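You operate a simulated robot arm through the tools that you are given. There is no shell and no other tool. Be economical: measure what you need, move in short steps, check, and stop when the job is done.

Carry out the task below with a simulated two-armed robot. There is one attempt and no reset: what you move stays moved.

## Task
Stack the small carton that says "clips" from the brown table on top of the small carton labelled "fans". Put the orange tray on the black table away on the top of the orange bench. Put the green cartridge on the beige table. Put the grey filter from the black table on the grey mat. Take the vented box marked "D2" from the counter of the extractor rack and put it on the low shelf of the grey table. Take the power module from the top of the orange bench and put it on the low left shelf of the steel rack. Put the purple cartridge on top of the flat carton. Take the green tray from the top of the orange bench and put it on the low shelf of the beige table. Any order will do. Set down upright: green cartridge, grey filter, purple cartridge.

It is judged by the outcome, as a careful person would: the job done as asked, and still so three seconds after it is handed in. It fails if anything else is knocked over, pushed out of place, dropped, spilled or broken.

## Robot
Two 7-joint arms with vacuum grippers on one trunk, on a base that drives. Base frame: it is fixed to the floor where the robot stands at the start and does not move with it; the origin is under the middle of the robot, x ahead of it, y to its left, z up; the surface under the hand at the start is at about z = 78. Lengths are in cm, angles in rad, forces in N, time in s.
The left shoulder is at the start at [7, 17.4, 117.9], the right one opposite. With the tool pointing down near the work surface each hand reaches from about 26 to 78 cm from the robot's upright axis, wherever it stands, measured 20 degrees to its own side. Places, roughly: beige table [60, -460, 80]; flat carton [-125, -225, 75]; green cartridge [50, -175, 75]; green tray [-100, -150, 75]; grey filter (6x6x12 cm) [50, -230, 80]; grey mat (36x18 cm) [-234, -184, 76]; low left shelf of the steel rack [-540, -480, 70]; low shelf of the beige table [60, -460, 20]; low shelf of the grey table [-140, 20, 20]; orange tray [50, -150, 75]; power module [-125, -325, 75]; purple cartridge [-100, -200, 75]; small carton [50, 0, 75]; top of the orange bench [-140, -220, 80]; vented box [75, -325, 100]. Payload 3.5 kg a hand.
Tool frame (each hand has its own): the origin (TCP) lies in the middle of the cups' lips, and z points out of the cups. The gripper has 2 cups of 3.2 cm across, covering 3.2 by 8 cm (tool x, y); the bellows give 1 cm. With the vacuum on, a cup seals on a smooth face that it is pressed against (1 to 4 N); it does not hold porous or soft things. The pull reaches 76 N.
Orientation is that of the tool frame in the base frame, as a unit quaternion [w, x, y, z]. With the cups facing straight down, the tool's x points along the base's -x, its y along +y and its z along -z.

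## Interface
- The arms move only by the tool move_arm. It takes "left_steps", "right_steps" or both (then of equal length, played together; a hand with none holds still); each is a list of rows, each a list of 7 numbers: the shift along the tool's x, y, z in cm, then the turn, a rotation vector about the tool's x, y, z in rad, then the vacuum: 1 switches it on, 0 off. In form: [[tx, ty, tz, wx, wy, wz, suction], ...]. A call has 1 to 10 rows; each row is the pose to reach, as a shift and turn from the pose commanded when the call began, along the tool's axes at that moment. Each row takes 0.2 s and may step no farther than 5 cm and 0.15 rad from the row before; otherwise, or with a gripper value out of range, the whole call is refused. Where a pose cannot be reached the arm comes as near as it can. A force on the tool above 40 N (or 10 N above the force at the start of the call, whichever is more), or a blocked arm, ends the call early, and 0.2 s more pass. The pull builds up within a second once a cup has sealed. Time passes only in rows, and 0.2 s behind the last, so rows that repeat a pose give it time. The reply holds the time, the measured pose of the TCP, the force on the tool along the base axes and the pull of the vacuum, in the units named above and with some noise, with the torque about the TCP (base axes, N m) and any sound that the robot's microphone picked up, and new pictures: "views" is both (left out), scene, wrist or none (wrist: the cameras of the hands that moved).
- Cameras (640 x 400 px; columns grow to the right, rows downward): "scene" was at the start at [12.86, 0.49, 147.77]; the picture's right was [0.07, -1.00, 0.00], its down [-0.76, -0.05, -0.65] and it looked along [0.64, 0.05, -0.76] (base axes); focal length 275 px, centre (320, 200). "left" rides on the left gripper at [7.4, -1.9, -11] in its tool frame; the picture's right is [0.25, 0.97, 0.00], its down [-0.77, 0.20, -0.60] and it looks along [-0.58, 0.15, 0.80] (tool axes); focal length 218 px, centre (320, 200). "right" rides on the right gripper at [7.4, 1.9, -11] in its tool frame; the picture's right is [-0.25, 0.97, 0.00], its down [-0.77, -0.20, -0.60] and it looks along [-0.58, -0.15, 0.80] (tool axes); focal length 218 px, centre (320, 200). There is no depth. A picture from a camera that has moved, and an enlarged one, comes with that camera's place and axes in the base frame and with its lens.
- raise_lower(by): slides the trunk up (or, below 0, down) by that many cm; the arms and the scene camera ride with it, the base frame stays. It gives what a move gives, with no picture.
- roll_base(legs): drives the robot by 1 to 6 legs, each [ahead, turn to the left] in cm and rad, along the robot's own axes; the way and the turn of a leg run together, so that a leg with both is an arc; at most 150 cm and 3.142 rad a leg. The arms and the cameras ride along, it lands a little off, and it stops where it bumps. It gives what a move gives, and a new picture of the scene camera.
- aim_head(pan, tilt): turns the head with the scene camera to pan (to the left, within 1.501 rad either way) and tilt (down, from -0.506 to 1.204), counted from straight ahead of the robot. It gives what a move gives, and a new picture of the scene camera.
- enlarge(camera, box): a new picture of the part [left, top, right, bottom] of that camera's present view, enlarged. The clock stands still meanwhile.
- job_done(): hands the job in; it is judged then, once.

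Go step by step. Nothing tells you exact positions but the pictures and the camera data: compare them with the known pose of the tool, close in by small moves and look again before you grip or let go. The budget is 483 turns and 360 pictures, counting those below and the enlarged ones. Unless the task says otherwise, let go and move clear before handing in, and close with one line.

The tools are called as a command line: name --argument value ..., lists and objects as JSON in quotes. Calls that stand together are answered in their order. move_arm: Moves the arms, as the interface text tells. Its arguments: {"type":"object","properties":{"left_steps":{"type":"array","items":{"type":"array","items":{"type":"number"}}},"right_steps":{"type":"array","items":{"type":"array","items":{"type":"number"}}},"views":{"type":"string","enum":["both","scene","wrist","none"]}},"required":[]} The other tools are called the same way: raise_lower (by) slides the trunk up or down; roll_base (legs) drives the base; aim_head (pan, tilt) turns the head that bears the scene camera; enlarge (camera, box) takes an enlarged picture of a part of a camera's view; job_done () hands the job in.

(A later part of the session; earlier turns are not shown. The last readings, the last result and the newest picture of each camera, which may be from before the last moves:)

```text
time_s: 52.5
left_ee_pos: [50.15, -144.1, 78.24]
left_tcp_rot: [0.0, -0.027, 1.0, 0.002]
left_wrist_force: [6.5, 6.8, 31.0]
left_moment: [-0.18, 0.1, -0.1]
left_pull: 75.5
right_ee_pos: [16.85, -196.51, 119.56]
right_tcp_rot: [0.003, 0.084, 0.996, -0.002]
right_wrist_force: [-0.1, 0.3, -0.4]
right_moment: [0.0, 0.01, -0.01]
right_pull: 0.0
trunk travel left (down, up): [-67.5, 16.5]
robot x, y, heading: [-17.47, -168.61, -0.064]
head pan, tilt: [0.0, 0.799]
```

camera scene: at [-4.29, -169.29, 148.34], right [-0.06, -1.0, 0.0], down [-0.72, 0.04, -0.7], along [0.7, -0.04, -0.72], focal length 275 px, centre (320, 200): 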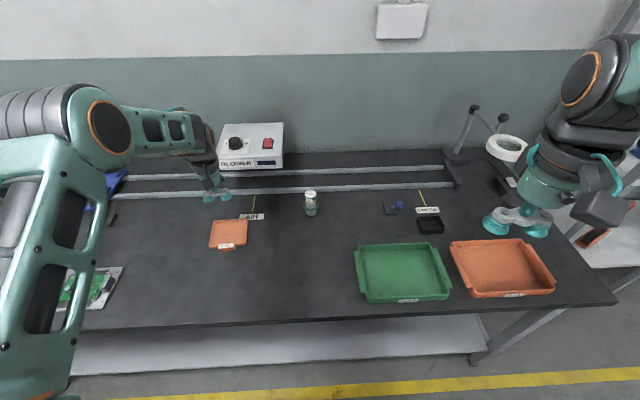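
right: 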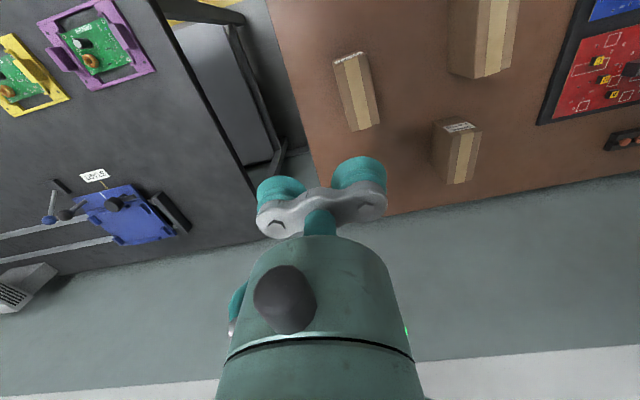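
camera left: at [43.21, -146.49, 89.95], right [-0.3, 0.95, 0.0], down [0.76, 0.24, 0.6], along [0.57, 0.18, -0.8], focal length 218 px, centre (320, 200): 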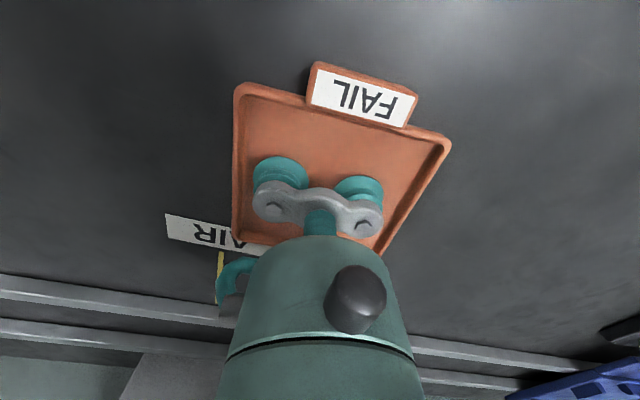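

Sealed. I lift the tray and draw it back to the robot's left side.

move_arm --left_steps '[[0, 0, -1, 0, 0, 0, 1], [0, 0, -4, 0, 0, 0, 1], [1, 0, -8, 0, 0, 0, 1], [3, 0, -12, 0, 0, 0, 1], [6, 0, -15.5, 0, 0, 0, 1], [9, 0, -19, 0, 0, 0, 1], [12, 0.5, -22.5, 0, 0, 0, 1], [15, 1, -26, 0, 0, 0, 1], [18, 1.5, -29.5, 0, 0, 0, 1], [21, 2, -32, 0, 0, 0, 1]]' --views "both"

```text
time_s: 54.7
left_ee_pos: [29.22, -142.8, 110.12]
left_tcp_rot: [-0.003, -0.025, 1.0, -0.001]
left_wrist_force: [-0.4, -0.6, -1.1]
left_moment: [0.0, -0.06, -0.01]
left_pull: 75.4
right_ee_pos: [16.83, -196.54, 119.51]
right_tcp_rot: [0.003, 0.084, 0.996, -0.003]
right_wrist_force: [0.9, -0.7, 0.0]
right_moment: [0.01, -0.03, -0.02]
right_pull: 0.1
trunk travel left (down, up): [-67.5, 16.5]
robot x, y, heading: [-17.17, -168.37, -0.061]
head pan, tilt: [0.0, 0.799]
camera scene: at [-4.49, -169.29, 148.35], right [-0.06, -1.0, 0.0], down [-0.71, 0.04, -0.7], along [0.7, -0.04, -0.72], focal length 275 px, centre (320, 200)
camera left: at [22.23, -145.04, 121.08], right [-0.3, 0.95, 0.0], down [0.76, 0.24, 0.6], along [0.57, 0.18, -0.8], focal length 218 px, centre (320, 200)
```

scene: 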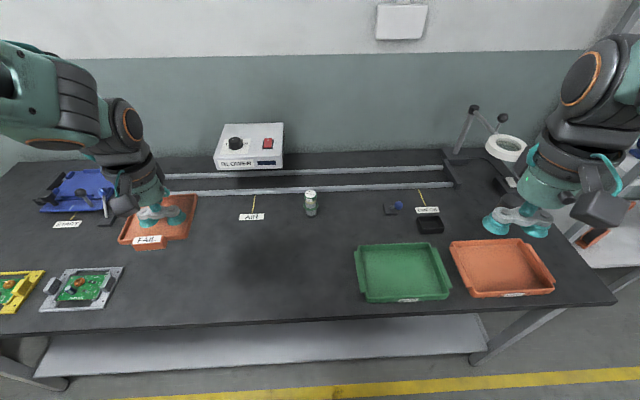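
left: 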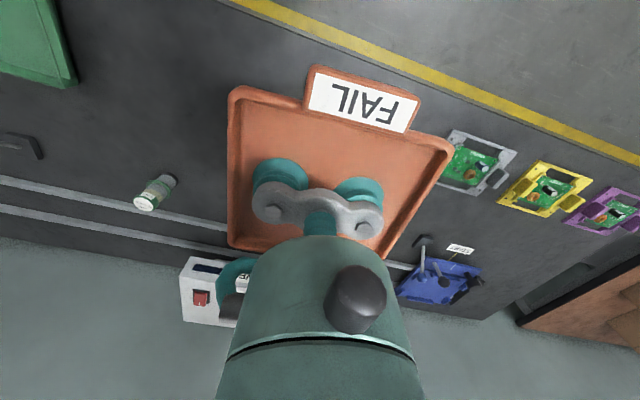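

Tray held. Now the right hand goes toward the green cartridge (about [57, −170]); I'll seal one cup on its cap.

move_arm --right_steps '[[-3, 2.6, 1, 0, 0, 0, 0], [-6, 5.2, 2, 0, 0, 0, 0], [-9, 7.8, 3, 0, 0, 0, 0], [-12, 10.4, 4, 0, 0, 0, 0], [-15, 13, 5, 0, 0, 0, 0], [-18, 15.6, 6, 0, 0, 0, 0], [-21, 18.2, 7, 0, 0, 0, 0], [-24, 20.8, 9, 0, 0, 0, 0], [-27, 23.4, 11, 0, 0, 0, 0], [-30, 26, 13, 0, 0, 0, 0]]' --views "none"

move_arm --right_steps '[[-2.6, 2.3, 2, 0, 0, 0, 0], [-5.2, 4.7, 4.5, 0, 0, 0, 0], [-5.2, 4.7, 4.5, 0, 0, 0, 0]]' --views "both"

```text
time_s: 56.9
left_ee_pos: [29.74, -142.77, 109.69]
left_tcp_rot: [-0.005, -0.025, 1.0, 0.0]
left_wrist_force: [1.4, 0.7, -1.2]
left_moment: [-0.02, -0.03, 0.02]
left_pull: 75.3
right_ee_pos: [51.01, -175.82, 106.34]
right_tcp_rot: [0.0, 0.082, 0.997, -0.004]
right_wrist_force: [0.5, 1.1, 0.8]
right_moment: [0.0, 0.0, -0.01]
right_pull: 0.0
trunk travel left (down, up): [-67.5, 16.5]
robot x, y, heading: [-17.27, -168.75, -0.064]
head pan, tilt: [0.0, 0.799]
```

```text
time_s: 57.7
left_ee_pos: [29.42, -142.9, 109.99]
left_tcp_rot: [-0.003, -0.025, 1.0, 0.0]
left_wrist_force: [-0.1, 0.3, -0.6]
left_moment: [-0.01, -0.04, 0.01]
left_pull: 75.6
right_ee_pos: [54.16, -173.01, 103.38]
right_tcp_rot: [0.001, 0.083, 0.997, -0.004]
right_wrist_force: [0.6, 0.2, 0.0]
right_moment: [0.01, 0.01, 0.0]
right_pull: 0.1
right hand out of reach, approached as far as the arm can: row 2, 3
trunk travel left (down, up): [-67.5, 16.5]
robot x, y, heading: [-17.17, -168.8, -0.058]
head pan, tilt: [0.0, 0.799]
camera scene: at [-4.33, -169.31, 148.34], right [-0.06, -1.0, 0.0], down [-0.71, 0.04, -0.7], along [0.7, -0.04, -0.72], focal length 275 px, centre (320, 200)
camera right: at [47.17, -170.0, 114.18], right [0.41, 0.91, -0.01], down [0.73, -0.32, 0.61], along [0.55, -0.25, -0.79], focal length 218 px, centre (320, 200)
```

scene: 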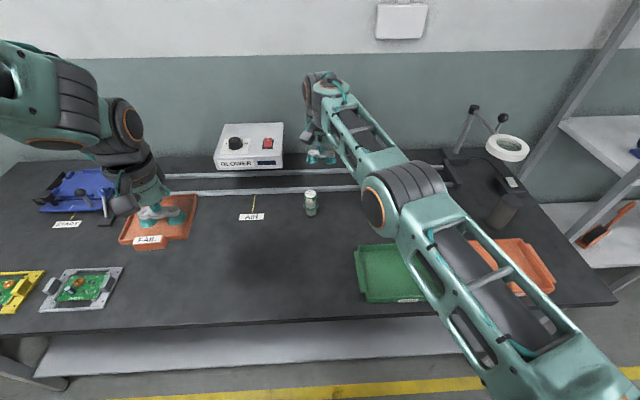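
right: 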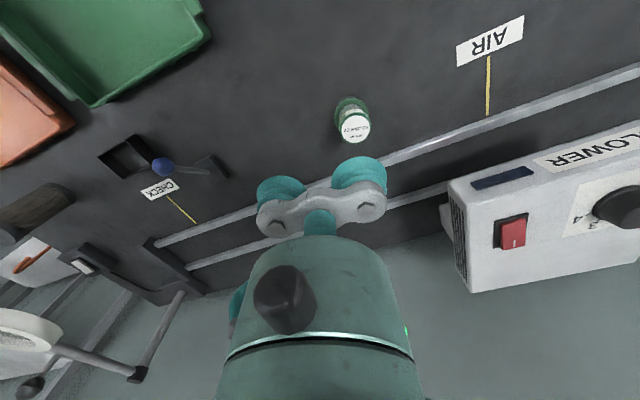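

The reach falls short by a few cm, so I roll 6 cm ahead (still clear of the table edge).

roll_base --legs '[[6, 0]]'

```text
time_s: 58.7
left_ee_pos: [35.52, -143.13, 109.96]
left_tcp_rot: [-0.002, -0.025, 1.0, 0.0]
left_wrist_force: [-0.7, -0.4, -0.9]
left_moment: [0.03, -0.03, 0.01]
left_pull: 76.3
right_ee_pos: [60.31, -173.53, 103.33]
right_tcp_rot: [0.002, 0.082, 0.997, -0.004]
right_wrist_force: [0.3, 0.6, -0.7]
right_moment: [-0.01, -0.03, 0.0]
right_pull: 0.1
trunk travel left (down, up): [-67.5, 16.5]
robot x, y, heading: [-10.96, -168.89, -0.059]
head pan, tilt: [0.0, 0.799]
camera scene: at [1.71, -169.62, 148.36], right [-0.06, -1.0, 0.0], down [-0.71, 0.04, -0.7], along [0.7, -0.04, -0.72], focal length 275 px, centre (320, 200)
```

scene: 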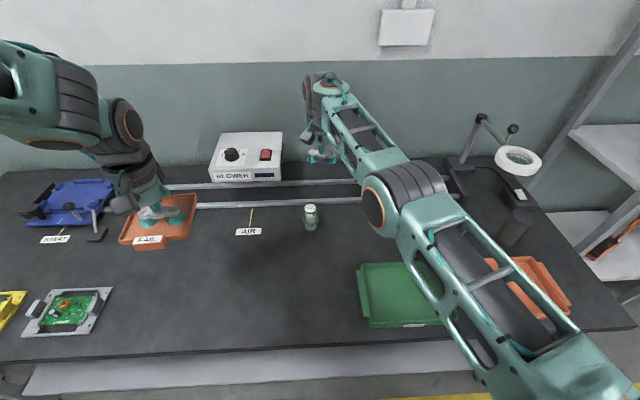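

Now I correct back toward the cartridge and look.

move_arm --right_steps '[[2, 0.3, 0, 0, 0, 0, 0], [4, 0.6, 1, 0, 0, 0, 0], [4, 0.6, 2, 0, 0, 0, 0], [4, 0.6, 2, 0, 0, 0, 0]]' --views "wrist"

```text
time_s: 59.7
left_ee_pos: [35.47, -143.13, 109.98]
left_tcp_rot: [-0.003, -0.026, 1.0, 0.0]
left_wrist_force: [-0.2, 0.0, -0.7]
left_moment: [-0.01, -0.04, -0.02]
left_pull: 75.2
right_ee_pos: [56.38, -172.05, 101.43]
right_tcp_rot: [0.002, 0.083, 0.997, -0.004]
right_wrist_force: [-0.3, 0.7, 0.5]
right_moment: [-0.04, 0.01, 0.03]
right_pull: 0.1
trunk travel left (down, up): [-67.5, 16.5]
robot x, y, heading: [-11.04, -168.9, -0.057]
head pan, tilt: [0.0, 0.799]
camera right: at [49.48, -168.95, 112.35], right [0.41, 0.91, -0.01], down [0.73, -0.32, 0.61], along [0.55, -0.25, -0.79], focal length 218 px, centre (320, 200)
```

right: 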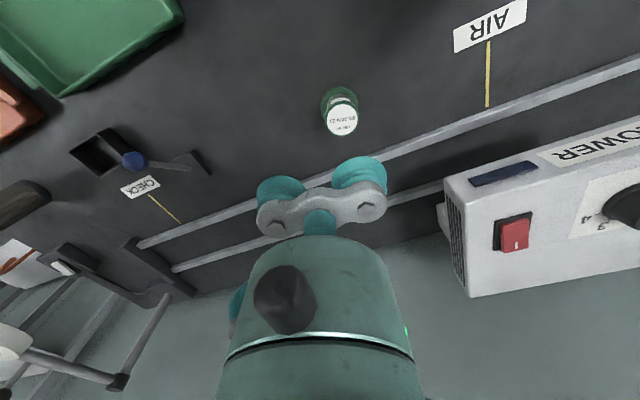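

The +y cup is almost exactly over the cap ([56.7, −169.8]). I lower to about 3 cm above it and recheck.

move_arm --right_steps '[[0.1, -0.1, 3, 0, 0, 0, 0], [0.1, -0.1, 6, 0, 0, 0, 0], [0.1, -0.1, 8.5, 0, 0, 0, 0], [0.1, -0.1, 8.5, 0, 0, 0, 0]]' --views "none"

enlarge --camera "right" --box '[220, 50, 480, 210]'

enlarge --camera "scene" --box '[270, 140, 350, 240]'

```text
time_s: 60.7
left_ee_pos: [35.67, -143.13, 110.01]
left_tcp_rot: [-0.003, -0.026, 1.0, 0.0]
left_wrist_force: [-0.4, -0.1, -0.3]
left_moment: [-0.02, -0.04, 0.0]
left_pull: 75.6
right_ee_pos: [56.56, -172.4, 92.63]
right_tcp_rot: [0.001, 0.083, 0.997, -0.003]
right_wrist_force: [-0.4, -0.7, 0.6]
right_moment: [-0.02, -0.05, 0.0]
right_pull: 0.2
trunk travel left (down, up): [-67.5, 16.5]
robot x, y, heading: [-11.14, -168.9, -0.057]
head pan, tilt: [0.0, 0.799]
```

```text
2.46 times, centred on (350, 130) of right
camera zoom: at [49.6, -169.22, 103.5], right [0.41, 0.91, -0.01], down [0.73, -0.32, 0.61], along [0.55, -0.25, -0.79], focal length 537 px, centre (246, 372)
```

zoom: 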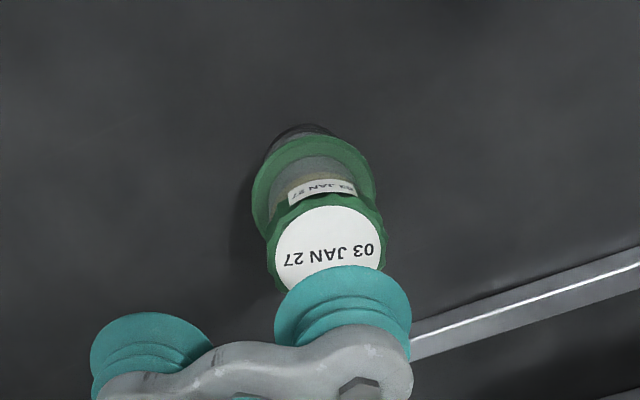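

```text
4.00 times, centred on (310, 190) of scene
camera zoom: at [1.98, -169.62, 148.33], right [-0.06, -1.0, 0.0], down [-0.72, 0.04, -0.7], along [0.7, -0.04, -0.72], focal length 1101 px, centre (360, 240)
```

zoom: 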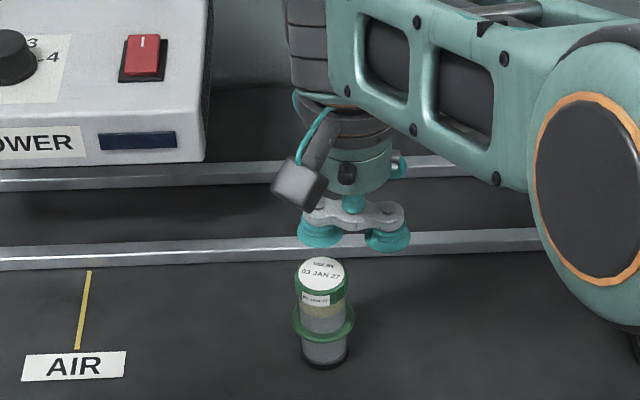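

Both views agree the cup is centred on the cap within about 2 mm. I lower onto it with vacuum on in small steps.

move_arm --right_steps '[[0, 0.1, 1.5, 0, 0, 0, 1], [0, 0.1, 2.5, 0, 0, 0, 1], [0, 0.1, 3, 0, 0, 0, 1], [0, 0.1, 3.4, 0, 0, 0, 1], [0, 0.1, 3.7, 0, 0, 0, 1], [0, 0.1, 4, 0, 0, 0, 1], [0, 0.1, 4.2, 0, 0, 0, 1], [0, 0.1, 4.2, 0, 0, 0, 1]]' --views "wrist"

```text
time_s: 62.5
left_ee_pos: [35.72, -143.13, 109.87]
left_tcp_rot: [-0.003, -0.027, 1.0, 0.0]
left_wrist_force: [0.6, 0.2, -1.1]
left_moment: [-0.01, -0.05, 0.02]
left_pull: 75.8
right_ee_pos: [56.48, -172.28, 88.48]
right_tcp_rot: [0.001, 0.082, 0.997, -0.004]
right_wrist_force: [0.0, 0.0, 0.3]
right_moment: [-0.01, -0.02, 0.03]
right_pull: 0.0
trunk travel left (down, up): [-67.5, 16.5]
robot x, y, heading: [-11.45, -168.69, -0.058]
head pan, tilt: [0.0, 0.799]
camera right: at [49.52, -169.09, 99.34], right [0.41, 0.91, -0.01], down [0.73, -0.32, 0.61], along [0.55, -0.25, -0.79], focal length 218 px, centre (320, 200)
```

right: 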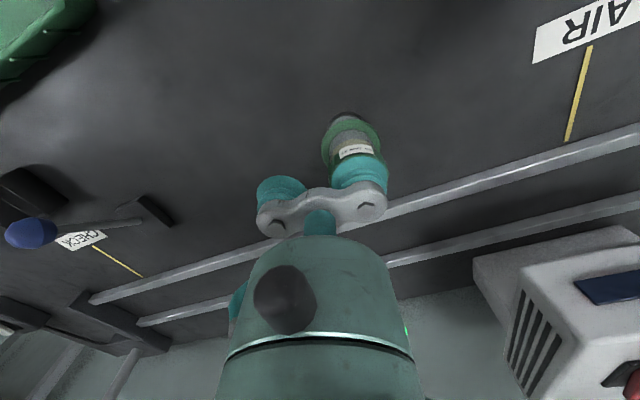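

Not yet in contact; I keep lowering in fine steps.

move_arm --right_steps '[[0, 0, 0.2, 0, 0, 0, 1], [0, 0, 0.4, 0, 0, 0, 1], [0, 0, 0.6, 0, 0, 0, 1], [0, 0, 0.8, 0, 0, 0, 1], [0, 0, 0.8, 0, 0, 0, 1], [0, 0, 0.8, 0, 0, 0, 1]]' --views "none"

enlarge --camera "scene" --box '[270, 140, 350, 240]'

```text
time_s: 63.9
left_ee_pos: [35.84, -143.1, 109.79]
left_tcp_rot: [-0.003, -0.026, 1.0, 0.0]
left_wrist_force: [-0.1, -0.6, -0.7]
left_moment: [-0.05, -0.02, -0.03]
left_pull: 75.5
right_ee_pos: [56.39, -172.17, 87.6]
right_tcp_rot: [0.001, 0.082, 0.997, -0.004]
right_wrist_force: [0.5, 0.8, 0.1]
right_moment: [0.01, -0.01, -0.02]
right_pull: 0.0
trunk travel left (down, up): [-67.5, 16.5]
robot x, y, heading: [-11.47, -168.76, -0.062]
head pan, tilt: [0.0, 0.799]
```

```text
4.00 times, centred on (310, 190) of scene
camera zoom: at [2.01, -169.62, 148.32], right [-0.06, -1.0, 0.0], down [-0.72, 0.04, -0.7], along [0.7, -0.04, -0.72], focal length 1101 px, centre (360, 240)
```

zoom: 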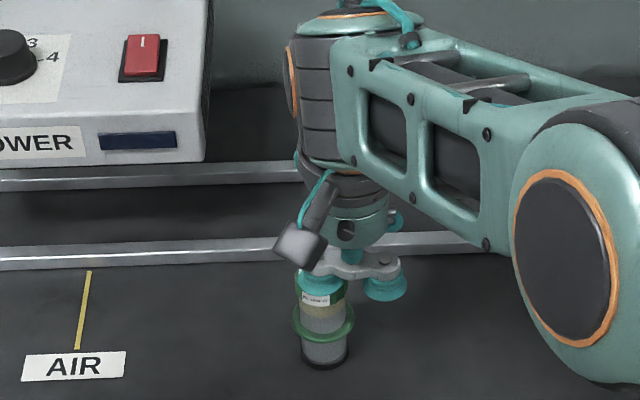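

No contact yet, which means the cap is lower (z ≈ 87.3) and a bit farther ahead (x ≈ 57.4) than I took it. I shift 0.6 cm ahead and recheck.

move_arm --right_steps '[[0, 0, -0.6, 0, 0, 0, 1], [-0.6, 0.05, -0.6, 0, 0, 0, 1], [-0.6, 0.05, -0.6, 0, 0, 0, 1]]' --views "none"

enlarge --camera "right" --box '[290, 80, 430, 220]'

enlarge --camera "scene" --box '[290, 180, 340, 240]'

```text
time_s: 64.7
left_ee_pos: [35.67, -143.13, 109.8]
left_tcp_rot: [-0.003, -0.026, 1.0, 0.0]
left_wrist_force: [-0.1, 0.0, -0.9]
left_moment: [-0.01, -0.01, 0.02]
left_pull: 75.7
right_ee_pos: [57.05, -172.35, 88.11]
right_tcp_rot: [0.001, 0.082, 0.997, -0.004]
right_wrist_force: [0.5, 0.4, 0.0]
right_moment: [0.02, 0.0, -0.01]
right_pull: 0.2
trunk travel left (down, up): [-67.5, 16.5]
robot x, y, heading: [-11.01, -168.64, -0.061]
head pan, tilt: [0.0, 0.799]
```

```text
2.86 times, centred on (360, 150) of right
camera zoom: at [50.1, -169.13, 99.1], right [0.41, 0.91, -0.01], down [0.73, -0.32, 0.61], along [0.55, -0.25, -0.79], focal length 624 px, centre (206, 343)
```

zoom: 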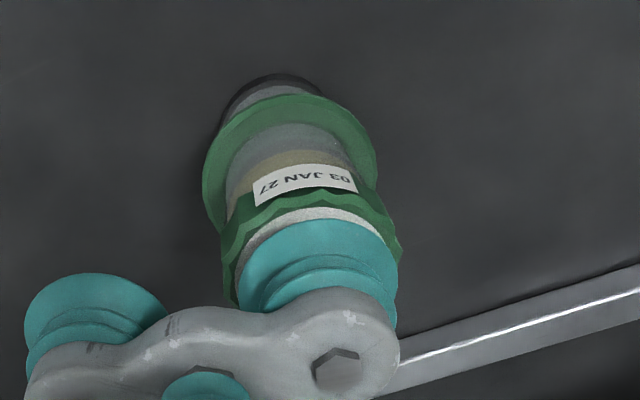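

```text
6.67 times, centred on (315, 210) of scene
camera zoom: at [1.99, -169.62, 148.33], right [-0.06, -1.0, 0.0], down [-0.72, 0.04, -0.7], along [0.7, -0.04, -0.72], focal length 1836 px, centre (353, 133)
```

zoom: 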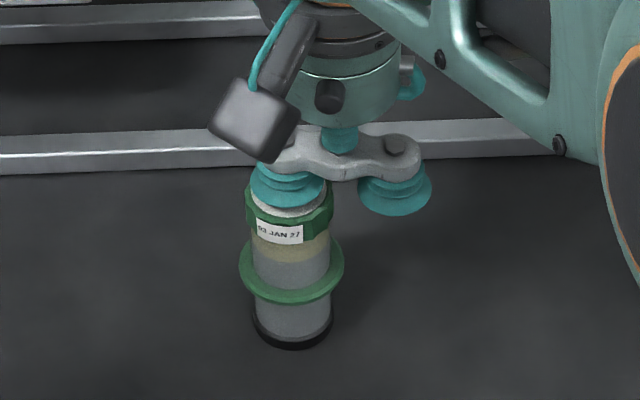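

The cup is well centred with a gap under 1 cm. I lower to contact.

move_arm --right_steps '[[0, -0.05, 0.3, 0, 0, 0, 1], [0, -0.05, 0.6, 0, 0, 0, 1], [0, -0.05, 0.8, 0, 0, 0, 1], [0, -0.05, 1.0, 0, 0, 0, 1], [0, -0.05, 1.2, 0, 0, 0, 1], [0, -0.05, 1.4, 0, 0, 0, 1], [0, -0.05, 1.4, 0, 0, 0, 1], [0, -0.05, 1.4, 0, 0, 0, 1]]' --views "none"

enlarge --camera "scene" --box '[290, 180, 340, 240]'

```text
time_s: 66.5
left_ee_pos: [35.52, -143.22, 110.08]
left_tcp_rot: [-0.003, -0.027, 1.0, 0.0]
left_wrist_force: [0.5, 0.5, -0.5]
left_moment: [-0.02, -0.04, 0.03]
left_pull: 75.7
right_ee_pos: [56.92, -172.46, 87.08]
right_tcp_rot: [0.003, 0.084, 0.996, -0.003]
right_wrist_force: [5.8, -4.4, 26.4]
right_moment: [1.2, -0.38, -0.09]
right_pull: 37.4
trunk travel left (down, up): [-67.5, 16.5]
robot x, y, heading: [-11.31, -168.81, -0.061]
head pan, tilt: [0.0, 0.799]
```

```text
6.67 times, centred on (315, 210) of scene
camera zoom: at [1.66, -169.68, 148.37], right [-0.06, -1.0, 0.0], down [-0.71, 0.04, -0.7], along [0.7, -0.04, -0.72], focal length 1836 px, centre (353, 133)
```

zoom: 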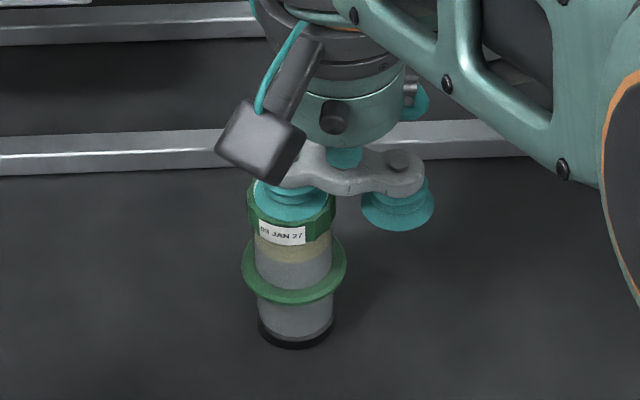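

Sealed on one cup (37 N). I lift it and draw it back to the robot's right side.

move_arm --right_steps '[[0, 0, -1, 0, 0, 0, 1], [0, 0, -3.5, 0, 0, 0, 1], [0, 0, -7, 0, 0, 0, 1], [1, 0, -11, 0, 0, 0, 1], [4, -2, -14, 0, 0, 0, 1], [7.5, -4, -17, 0, 0, 0, 1], [11, -6, -19, 0, 0, 0, 1], [14.5, -8, -21, 0, 0, 0, 1], [18, -10, -23, 0, 0, 0, 1], [21.5, -12, -25, 0, 0, 0, 1]]' --views "scene"

```text
refused: row 6 steps farther than a row can; nothing moved
```

move_arm --right_steps '[[0, 0, -1, 0, 0, 0, 1], [0, 0, -3.5, 0, 0, 0, 1], [0, 0, -7, 0, 0, 0, 1], [1, 0, -11, 0, 0, 0, 1], [4, -2, -14, 0, 0, 0, 1], [7.2, -4, -17, 0, 0, 0, 1], [10.5, -6, -19, 0, 0, 0, 1], [14, -8, -21, 0, 0, 0, 1], [17.5, -10, -23, 0, 0, 0, 1], [21, -12, -25, 0, 0, 0, 1]]' --views "scene"

```text
time_s: 68.7
left_ee_pos: [35.54, -143.22, 109.93]
left_tcp_rot: [-0.002, -0.025, 1.0, 0.002]
left_wrist_force: [0.0, 0.4, -0.8]
left_moment: [-0.01, -0.04, 0.0]
left_pull: 75.4
right_ee_pos: [33.88, -180.41, 112.12]
right_tcp_rot: [0.001, 0.083, 0.997, -0.003]
right_wrist_force: [-0.2, -0.5, -1.6]
right_moment: [0.86, -0.16, 0.01]
right_pull: 38.0
trunk travel left (down, up): [-67.5, 16.5]
robot x, y, heading: [-11.73, -168.82, -0.058]
head pan, tilt: [0.0, 0.799]
camera scene: at [1.69, -169.73, 148.35], right [-0.06, -1.0, 0.0], down [-0.71, 0.04, -0.7], along [0.7, -0.04, -0.72], focal length 275 px, centre (320, 200)
```

scene: 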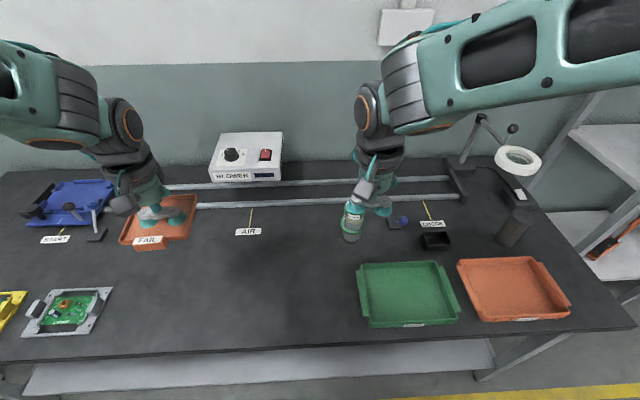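

Both held. I back away from the table and turn around to face the orange bench.

roll_base --legs '[[-22, 0], [0, 3.142], [0, 0.06]]'

```text
refused: 3.142 is not a number from -3.14159 to 3.14159
```

roll_base --legs '[[-22, 0], [0, 3.14], [0, 0.06]]'

```text
time_s: 78.2
left_ee_pos: [-79.01, -195.18, 109.94]
left_tcp_rot: [0.002, 0.999, 0.049, 0.005]
left_wrist_force: [0.4, 0.6, -2.0]
left_moment: [0.02, 0.05, 0.0]
left_pull: 75.6
right_ee_pos: [-79.55, -158.12, 112.1]
right_tcp_rot: [-0.002, 0.998, -0.059, 0.0]
right_wrist_force: [-0.3, -0.2, -3.2]
right_moment: [-0.9, 0.09, 0.03]
right_pull: 36.9
trunk travel left (down, up): [-67.5, 16.5]
robot x, y, heading: [-33.55, -167.37, 3.136]
head pan, tilt: [0.0, 0.799]
camera scene: at [-46.41, -167.11, 148.32], right [0.01, 1.0, 0.0], down [0.72, -0.01, -0.7], along [-0.7, 0.01, -0.72], focal length 275 px, centre (320, 200)
```

scene: 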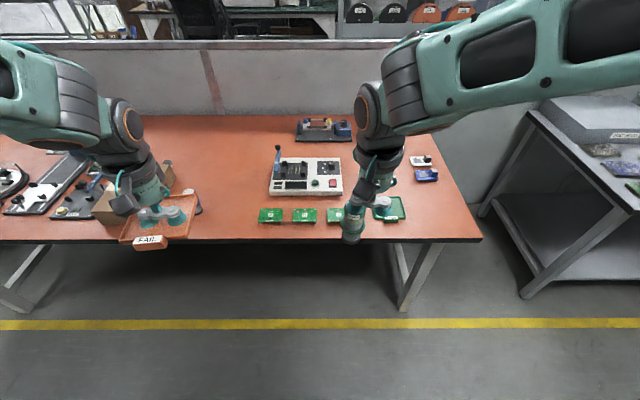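

Facing the bench: green tray to the right, small green boards, white device, carton and purple cartridge hidden behind my left tray. I roll closer for a better look.

roll_base --legs '[[20, 0]]'

aim_head --pan 0.35 --tilt 0.85

```text
time_s: 79.8
left_ee_pos: [-99.51, -195.17, 109.99]
left_tcp_rot: [0.001, 0.999, 0.049, 0.003]
left_wrist_force: [-0.1, -0.1, -0.6]
left_moment: [0.03, 0.01, 0.0]
left_pull: 75.6
right_ee_pos: [-99.89, -157.94, 112.18]
right_tcp_rot: [-0.003, 0.998, -0.059, -0.001]
right_wrist_force: [-0.7, -0.1, -2.6]
right_moment: [-0.85, 0.11, 0.01]
right_pull: 38.0
trunk travel left (down, up): [-67.5, 16.5]
robot x, y, heading: [-53.63, -167.1, 3.129]
head pan, tilt: [0.0, 0.799]
camera scene: at [-66.85, -167.11, 148.34], right [0.01, 1.0, 0.0], down [0.72, -0.01, -0.7], along [-0.7, 0.01, -0.72], focal length 275 px, centre (320, 200)
```

scene: 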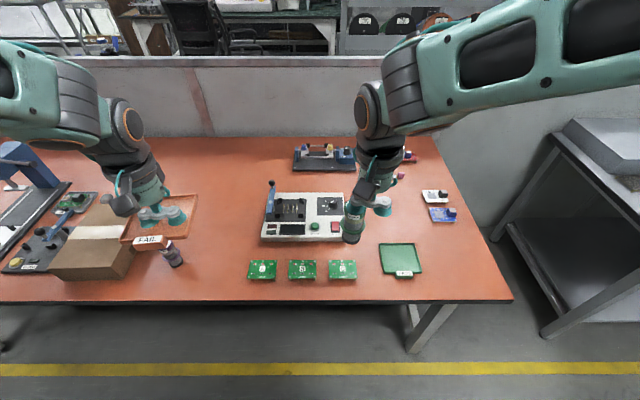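

```text
time_s: 80.6
left_ee_pos: [-99.67, -195.09, 109.84]
left_tcp_rot: [0.0, 0.999, 0.05, 0.004]
left_wrist_force: [0.2, 0.4, -1.8]
left_moment: [-0.01, 0.02, -0.03]
left_pull: 75.6
right_ee_pos: [-99.98, -158.05, 112.01]
right_tcp_rot: [-0.004, 0.998, -0.058, -0.001]
right_wrist_force: [-0.1, 0.2, -2.9]
right_moment: [-0.82, 0.09, 0.01]
right_pull: 37.4
trunk travel left (down, up): [-67.5, 16.5]
robot x, y, heading: [-54.24, -167.11, 3.132]
head pan, tilt: [0.351, 0.85]
camera scene: at [-66.29, -169.83, 147.92], right [-0.33, 0.94, 0.0], down [0.71, 0.25, -0.66], along [-0.62, -0.22, -0.75], focal length 275 px, centre (320, 200)
```

scene: 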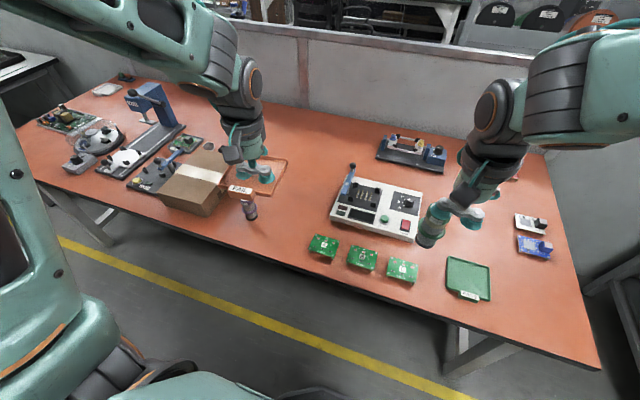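

There is free room left of the white device, around [−122, −196]. I carry the orange tray over that spot.

move_arm --left_steps '[[-3, -0.1, 1, 0, 0, 0.01, 1], [-6, -0.3, 3, 0, 0, 0.02, 1], [-9, -0.4, 6, 0, 0, 0.03, 1], [-12, -0.6, 9, 0, 0, 0.04, 1], [-15, -0.7, 12, 0, 0, 0.06, 1], [-18, -0.8, 15, 0, 0, 0.08, 1], [-20.5, -1, 18, 0, 0, 0.1, 1], [-22.3, -1, 21, 0, 0, 0.1, 1], [-22.3, -1, 22, 0, 0, 0.1, 1]]' --views "both"

```text
time_s: 82.6
left_ee_pos: [-121.62, -196.26, 87.58]
left_tcp_rot: [0.0, 1.0, 0.0, 0.003]
left_wrist_force: [-0.4, 0.7, -1.2]
left_moment: [0.0, -0.01, -0.02]
left_pull: 75.4
right_ee_pos: [-99.94, -157.95, 112.11]
right_tcp_rot: [-0.004, 0.998, -0.058, 0.0]
right_wrist_force: [0.6, 0.3, -3.3]
right_moment: [-0.85, 0.13, 0.03]
right_pull: 38.0
trunk travel left (down, up): [-67.5, 16.5]
robot x, y, heading: [-53.86, -167.0, 3.129]
head pan, tilt: [0.351, 0.85]
camera scene: at [-66.2, -169.82, 147.93], right [-0.33, 0.94, 0.0], down [0.71, 0.25, -0.66], along [-0.62, -0.22, -0.75], focal length 275 px, centre (320, 200)
camera left: at [-114.3, -194.26, 98.71], right [0.25, -0.97, 0.0], down [-0.78, -0.2, 0.6], along [-0.58, -0.15, -0.8], focal length 218 px, centre (320, 200)
```

scene: 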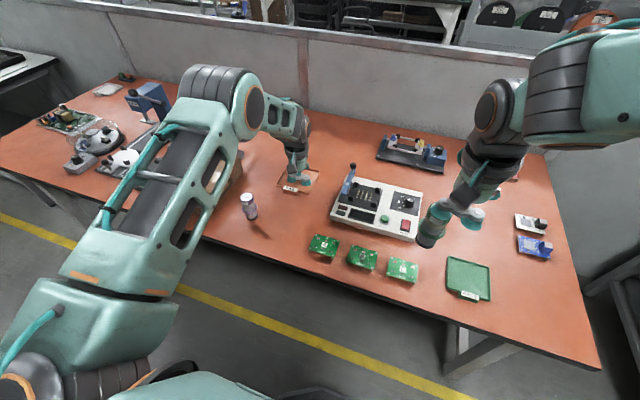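
left: 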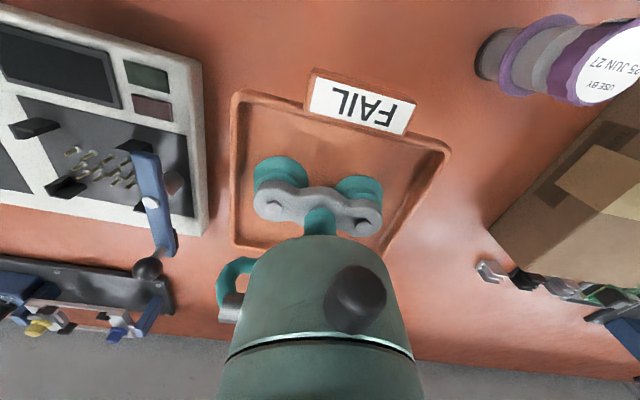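

The spot is clear. I lower the tray to the bench.

move_arm --left_steps '[[0, 0, 3, 0, 0, 0, 1], [0, 0, 6, 0, 0, 0, 1], [0, 0, 7.5, 0, 0, 0, 1], [0, 0, 8.2, 0, 0, 0, 1], [0, 0, 8.5, 0, 0, 0, 1], [0, 0, 8.8, 0, 0, 0, 1], [0, 0, 9.1, 0, 0, 0, 1], [0, 0, 9.4, 0, 0, 0, 1], [0, 0, 9.7, 0, 0, 0, 1]]' --views "wrist"

```text
time_s: 84.6
left_ee_pos: [-121.66, -196.39, 77.86]
left_tcp_rot: [0.0, 1.0, 0.0, 0.005]
left_wrist_force: [0.3, 0.5, -1.2]
left_moment: [0.06, 0.06, 0.01]
left_pull: 75.2
right_ee_pos: [-99.89, -158.06, 112.0]
right_tcp_rot: [-0.003, 0.998, -0.059, -0.001]
right_wrist_force: [0.9, -0.5, -3.2]
right_moment: [-0.84, 0.12, 0.02]
right_pull: 38.2
trunk travel left (down, up): [-67.5, 16.5]
robot x, y, heading: [-54.0, -167.06, 3.13]
head pan, tilt: [0.351, 0.85]
camera left: at [-114.36, -194.39, 88.93], right [0.25, -0.97, 0.0], down [-0.78, -0.2, 0.6], along [-0.58, -0.15, -0.8], focal length 218 px, centre (320, 200)
```

left: 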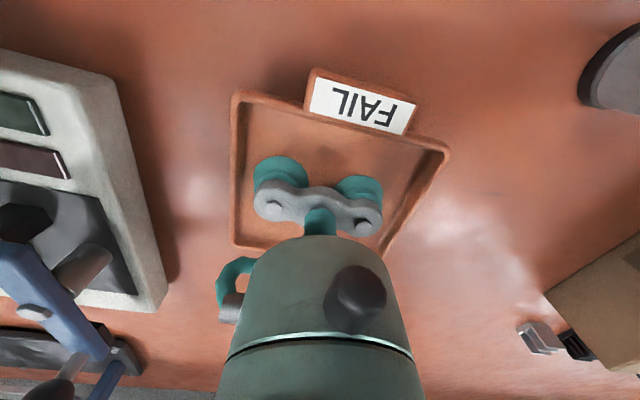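

move_arm --left_steps '[[0, 0, 0.3, 0, 0, 0, 1], [0, 0, 0.6, 0, 0, 0, 1], [0, 0, 0.9, 0, 0, 0, 1], [0, 0, 1.2, 0, 0, 0, 1], [0, 0, 1.5, 0, 0, 0, 1], [0, 0, 1.8, 0, 0, 0, 1], [0, 0, 2.1, 0, 0, 0, 1]]' --views "wrist"

```text
time_s: 86.2
left_ee_pos: [-121.72, -196.37, 76.37]
left_tcp_rot: [0.001, 1.0, 0.0, 0.001]
left_wrist_force: [1.6, -1.2, 23.1]
left_moment: [0.2, -0.49, -0.14]
left_pull: 75.1
right_ee_pos: [-99.72, -157.95, 112.34]
right_tcp_rot: [-0.003, 0.998, -0.058, -0.001]
right_wrist_force: [-1.3, 0.1, -2.9]
right_moment: [-0.81, 0.1, 0.0]
right_pull: 38.0
trunk travel left (down, up): [-67.5, 16.5]
robot x, y, heading: [-53.73, -167.37, 3.132]
head pan, tilt: [0.351, 0.85]
camera left: at [-114.28, -194.34, 87.44], right [0.25, -0.97, 0.0], down [-0.77, -0.2, 0.6], along [-0.58, -0.15, -0.8], focal length 218 px, centre (320, 200)
```

left: 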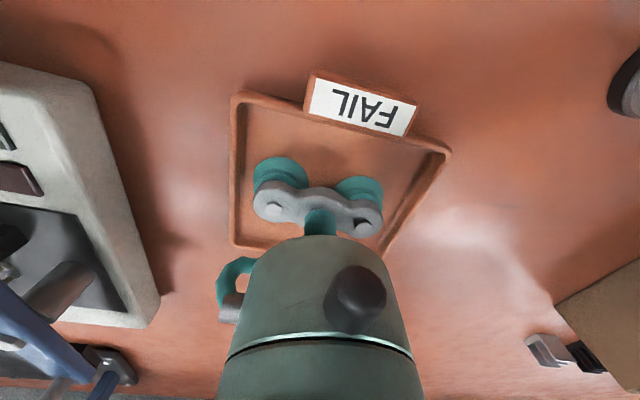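

Contact made; I release and rise.

move_arm --left_steps '[[0, 0, -0.1, 0, 0, 0, 0], [0, 0, -0.1, 0, 0, 0, 0], [0, 0, -0.1, 0, 0, 0, 0], [0, 0, -0.3, 0, 0, 0, 0], [0, 0, -0.6, 0, 0, 0, 0], [0, 0, -2, 0, 0, 0, 0], [0, 0, -6, 0, 0, 0, 0], [0, 0, -11, 0, 0, 0, 0], [0, 0, -16, 0, 0, 0, 0], [2, 0, -20, 0, 0, 0, 0]]' --views "both"

```text
time_s: 88.4
left_ee_pos: [-119.63, -196.47, 96.09]
left_tcp_rot: [0.0, 1.0, 0.0, 0.003]
left_wrist_force: [0.5, 0.1, 0.0]
left_moment: [0.0, -0.01, 0.01]
left_pull: 0.0
right_ee_pos: [-99.88, -157.86, 112.12]
right_tcp_rot: [-0.003, 0.998, -0.059, -0.001]
right_wrist_force: [0.7, -0.2, -2.3]
right_moment: [-0.85, 0.1, 0.01]
right_pull: 37.3
trunk travel left (down, up): [-67.5, 16.5]
robot x, y, heading: [-53.63, -167.2, 3.13]
head pan, tilt: [0.351, 0.85]
camera scene: at [-65.98, -169.8, 147.94], right [-0.33, 0.94, 0.0], down [0.71, 0.25, -0.66], along [-0.62, -0.22, -0.75], focal length 275 px, centre (320, 200)
camera left: at [-112.3, -194.42, 107.14], right [0.25, -0.97, 0.0], down [-0.77, -0.2, 0.6], along [-0.58, -0.15, -0.8], focal length 218 px, centre (320, 200)
```

scene: 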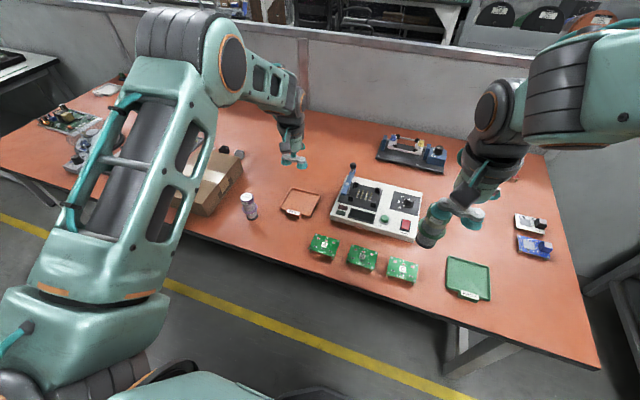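
left: 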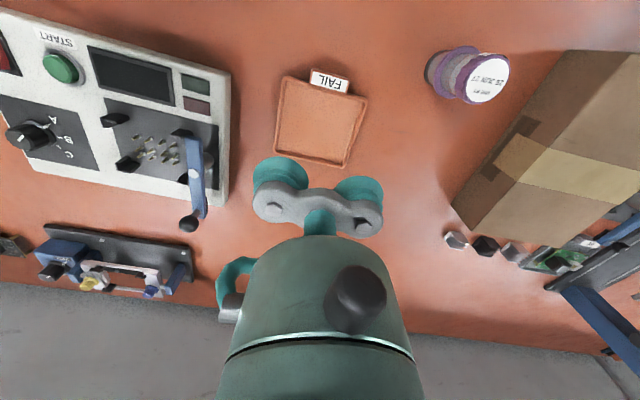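

The orange tray is placed well. Next the purple cartridge (cap about [−111.5, −209]); I retract the left hand and shift the base about 42 cm along.

move_arm --left_steps '[[4, 0, -3, 0, 0, 0, 0], [8, 0, -6, 0, 0, 0, 0], [12, 0, -9, 0, 0, 0, 0], [16, 0, -12, 0, 0, 0, 0], [20, 0, -14, 0, 0, 0, 0]]' --views "none"

roll_base --legs '[[-14, 0], [0, 1.571], [42, 0], [0, -1.571], [10, 0]]'

```text
time_s: 89.6
left_ee_pos: [-99.94, -196.59, 109.94]
left_tcp_rot: [0.0, 1.0, 0.001, 0.003]
left_wrist_force: [-0.4, -0.4, -0.4]
left_moment: [0.0, 0.02, 0.02]
left_pull: 0.1
right_ee_pos: [-99.74, -158.02, 112.22]
right_tcp_rot: [-0.003, 0.998, -0.059, -0.001]
right_wrist_force: [-0.4, 0.0, -2.6]
right_moment: [-0.88, 0.15, 0.04]
right_pull: 38.1
trunk travel left (down, up): [-67.5, 16.5]
robot x, y, heading: [-54.01, -166.97, 3.128]
head pan, tilt: [0.351, 0.85]
```

```text
time_s: 101.6
left_ee_pos: [-97.24, -235.99, 109.78]
left_tcp_rot: [0.0, 1.0, -0.016, 0.003]
left_wrist_force: [0.0, -0.3, 0.0]
left_moment: [0.03, -0.02, 0.02]
left_pull: 0.1
right_ee_pos: [-95.77, -197.46, 112.11]
right_tcp_rot: [-0.003, 0.997, -0.074, -0.001]
right_wrist_force: [0.5, -0.1, -2.5]
right_moment: [-0.84, 0.14, 0.08]
right_pull: 37.6
trunk travel left (down, up): [-67.5, 16.5]
robot x, y, heading: [-50.4, -208.45, 3.099]
head pan, tilt: [0.351, 0.85]
camera scene: at [-62.52, -210.54, 147.93], right [-0.3, 0.95, 0.0], down [0.72, 0.23, -0.66], along [-0.63, -0.2, -0.75], focal length 275 px, centre (320, 200)
```

scene: 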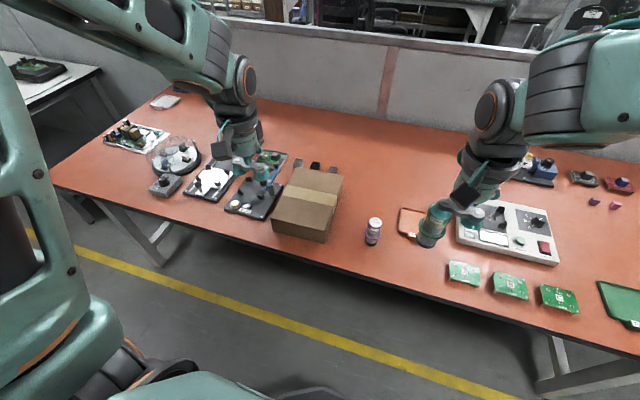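

The purple cartridge and the carton lie in front now. I enlarge for exact positions.

enlarge --camera "scene" --box '[250, 150, 410, 270]'

```text
3.33 times, centred on (330, 210) of scene
camera zoom: at [-62.52, -210.54, 147.93], right [-0.3, 0.95, 0.0], down [0.72, 0.23, -0.66], along [-0.63, -0.2, -0.75], focal length 918 px, centre (287, 167)
```

zoom: 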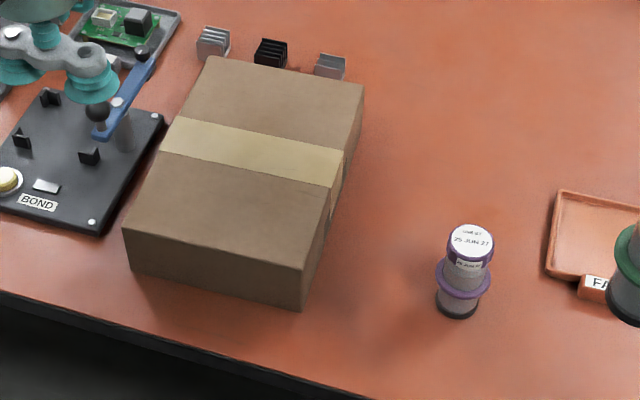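

Purple cartridge at about [−111.35, −209.65] (cap z ≈ 85.4); carton top centre [−118, −231.7] at z ≈ 82.3. I move the left hand so its inner cup is above the cap.

move_arm --left_steps '[[-1.8, -3, 1.5, 0, 0, 0, 0], [-3.6, -6, 3, 0, 0, 0, 0], [-5.5, -9, 5, 0, 0, 0, 0], [-7.5, -12, 7, 0, 0, 0, 0], [-9.5, -15, 9, 0, 0, 0, 0], [-11.5, -18, 11, 0, 0, 0, 0], [-13.5, -21, 13, 0, 0, 0, 0], [-14.96, -23.5, 15.5, 0, 0, 0, 0], [-14.96, -23.5, 17, 0, 0, 0, 0], [-14.96, -23.5, 17, 0, 0, 0, 0]]' --views "none"

enlarge --camera "left" --box '[190, 40, 450, 220]'

enlarge --camera "scene" --box '[330, 170, 410, 260]'

```text
time_s: 103.8
left_ee_pos: [-111.45, -212.15, 92.87]
left_tcp_rot: [0.0, 1.0, -0.016, 0.004]
left_wrist_force: [-0.6, 0.2, 0.0]
left_moment: [-0.02, -0.02, 0.0]
left_pull: 0.0
right_ee_pos: [-96.0, -197.68, 112.11]
right_tcp_rot: [-0.003, 0.997, -0.075, -0.001]
right_wrist_force: [1.4, -0.9, -2.4]
right_moment: [-0.8, 0.11, 0.08]
right_pull: 38.0
trunk travel left (down, up): [-67.5, 16.5]
robot x, y, heading: [-50.12, -208.62, 3.098]
head pan, tilt: [0.351, 0.85]
```

```text
2.22 times, centred on (320, 130) of left
camera zoom: at [-104.01, -210.31, 103.93], right [0.22, -0.98, 0.0], down [-0.78, -0.18, 0.6], along [-0.58, -0.13, -0.8], focal length 485 px, centre (320, 356)
```

zoom: 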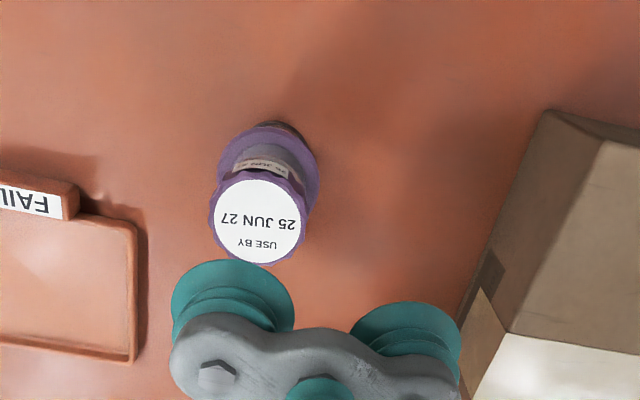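

```text
4.44 times, centred on (370, 215) of scene
camera zoom: at [-62.56, -210.53, 147.92], right [-0.3, 0.95, 0.0], down [0.72, 0.23, -0.66], along [-0.63, -0.2, -0.75], focal length 1224 px, centre (98, 133)
```

zoom: 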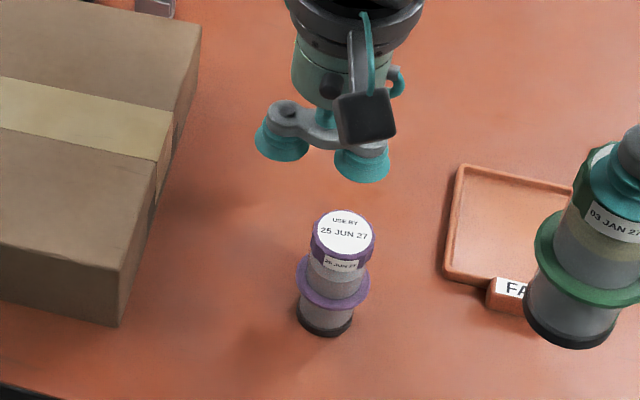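

The cap is at about [−111.5, −209.5]; I shift 2 mm and lower to just above it, then recheck.

move_arm --left_steps '[[-0.15, -0.2, 2.5, 0, 0, 0, 1], [-0.15, -0.2, 5, 0, 0, 0, 1], [-0.15, -0.2, 6.3, 0, 0, 0, 1], [-0.15, -0.2, 6.3, 0, 0, 0, 1]]' --views "none"

enlarge --camera "left" --box '[220, 90, 360, 220]'

enlarge --camera "scene" --box '[340, 190, 400, 250]'

```text
time_s: 104.8
left_ee_pos: [-111.38, -211.97, 86.41]
left_tcp_rot: [0.0, 1.0, -0.017, 0.004]
left_wrist_force: [-0.6, -0.1, 0.5]
left_moment: [-0.01, -0.01, -0.02]
left_pull: 0.1
right_ee_pos: [-95.85, -197.63, 112.1]
right_tcp_rot: [-0.003, 0.997, -0.075, -0.001]
right_wrist_force: [0.5, 0.6, -3.0]
right_moment: [-0.83, 0.11, 0.11]
right_pull: 37.9
trunk travel left (down, up): [-67.5, 16.5]
robot x, y, heading: [-50.1, -208.51, 3.099]
head pan, tilt: [0.351, 0.85]
```

```text
3.08 times, centred on (290, 155) of left
camera zoom: at [-104.05, -210.2, 97.5], right [0.22, -0.98, 0.0], down [-0.78, -0.18, 0.6], along [-0.58, -0.13, -0.8], focal length 672 px, centre (412, 338)
```

zoom: 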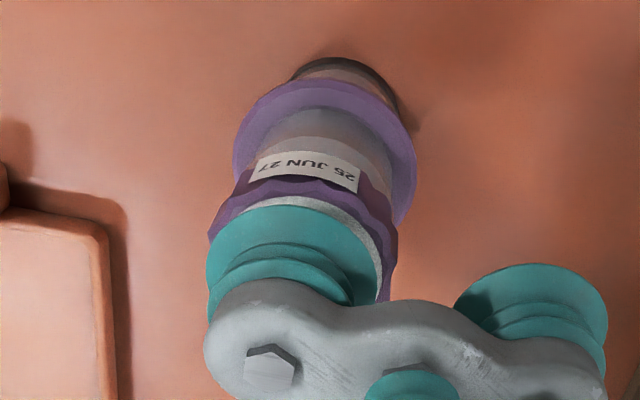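

```text
6.67 times, centred on (370, 220) of scene
camera zoom: at [-62.57, -210.54, 147.92], right [-0.3, 0.95, 0.0], down [0.72, 0.23, -0.66], along [-0.63, -0.2, -0.75], focal length 1836 px, centre (-13, 67)
```

zoom: 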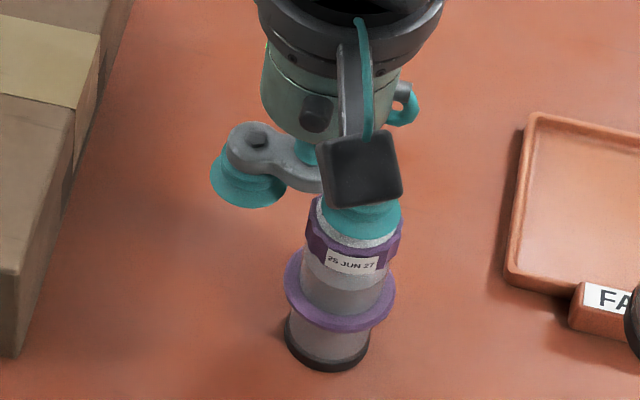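

Nearly centred; I shift about 1 mm and lower to contact.

move_arm --left_steps '[[0, 0.12, 0.3, 0, 0, 0, 1], [0, 0.12, 0.6, 0, 0, 0, 1], [0, 0.12, 0.8, 0, 0, 0, 1], [0, 0.12, 1.0, 0, 0, 0, 1], [0, 0.12, 1.2, 0, 0, 0, 1], [0, 0.12, 1.4, 0, 0, 0, 1], [0, 0.12, 1.6, 0, 0, 0, 1], [0, 0.12, 1.6, 0, 0, 0, 1]]' --views "none"

```text
time_s: 106.6
left_ee_pos: [-111.32, -212.22, 84.9]
left_tcp_rot: [-0.001, 1.0, -0.016, 0.002]
left_wrist_force: [-1.8, -3.9, 27.2]
left_moment: [1.23, 0.18, 0.07]
left_pull: 38.0
right_ee_pos: [-95.64, -197.64, 112.29]
right_tcp_rot: [-0.004, 0.997, -0.075, -0.002]
right_wrist_force: [-0.1, 0.4, -2.6]
right_moment: [-0.84, 0.13, 0.07]
right_pull: 38.1
trunk travel left (down, up): [-67.5, 16.5]
robot x, y, heading: [-49.9, -208.37, 3.102]
head pan, tilt: [0.351, 0.85]
```

Sealed. I lift it and carry it over the flat carton.

move_arm --left_steps '[[0, 0, -1, 0, 0, 0, 1], [0, 0, -4, 0, 0, 0, 1], [0, 0, -8, 0, 0, 0, 1], [0, 0, -12, 0, 0, 0, 1], [-0.8, 4, -13, 0, 0, 0, 1], [-1.6, 8, -13, 0, 0, 0, 1], [-2.4, 12, -13, 0, 0, 0, 1], [-3.4, 16, -13, 0, 0, 0, 1], [-4.5, 20, -13, 0, 0, 0, 1], [-4.5, 21, -13, 0, 0, 0, 1]]' --views "both"

```text
time_s: 108.8
left_ee_pos: [-116.82, -232.88, 97.69]
left_tcp_rot: [-0.001, 1.0, -0.017, 0.005]
left_wrist_force: [1.2, -1.0, -2.6]
left_moment: [0.82, 0.0, -0.08]
left_pull: 37.6
right_ee_pos: [-95.85, -197.42, 112.07]
right_tcp_rot: [-0.004, 0.997, -0.075, -0.001]
right_wrist_force: [0.9, 0.2, -2.7]
right_moment: [-0.84, 0.13, 0.07]
right_pull: 37.5
trunk travel left (down, up): [-67.5, 16.5]
robot x, y, heading: [-50.53, -208.28, 3.098]
head pan, tilt: [0.351, 0.85]
camera scene: at [-62.52, -210.51, 147.92], right [-0.3, 0.95, 0.0], down [0.72, 0.23, -0.66], along [-0.63, -0.2, -0.75], focal length 275 px, centre (320, 200)
camera left: at [-109.28, -231.13, 108.86], right [0.22, -0.98, 0.0], down [-0.78, -0.17, 0.6], along [-0.58, -0.13, -0.8], focal length 218 px, centre (320, 200)
```

scene: 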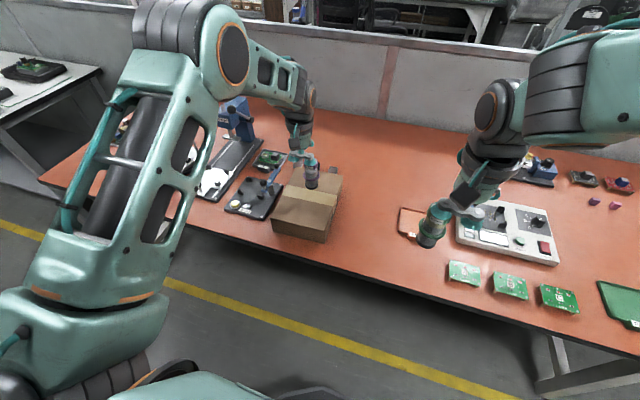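
left: 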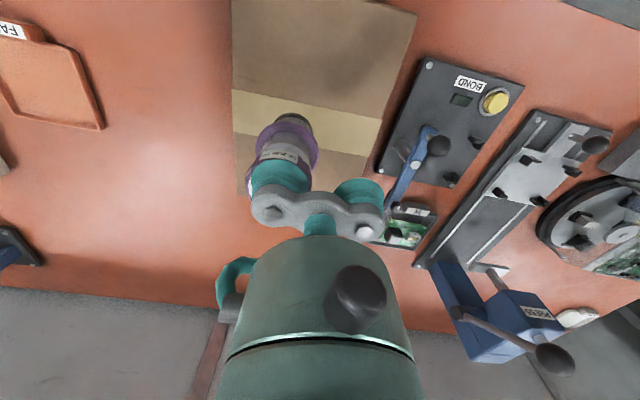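

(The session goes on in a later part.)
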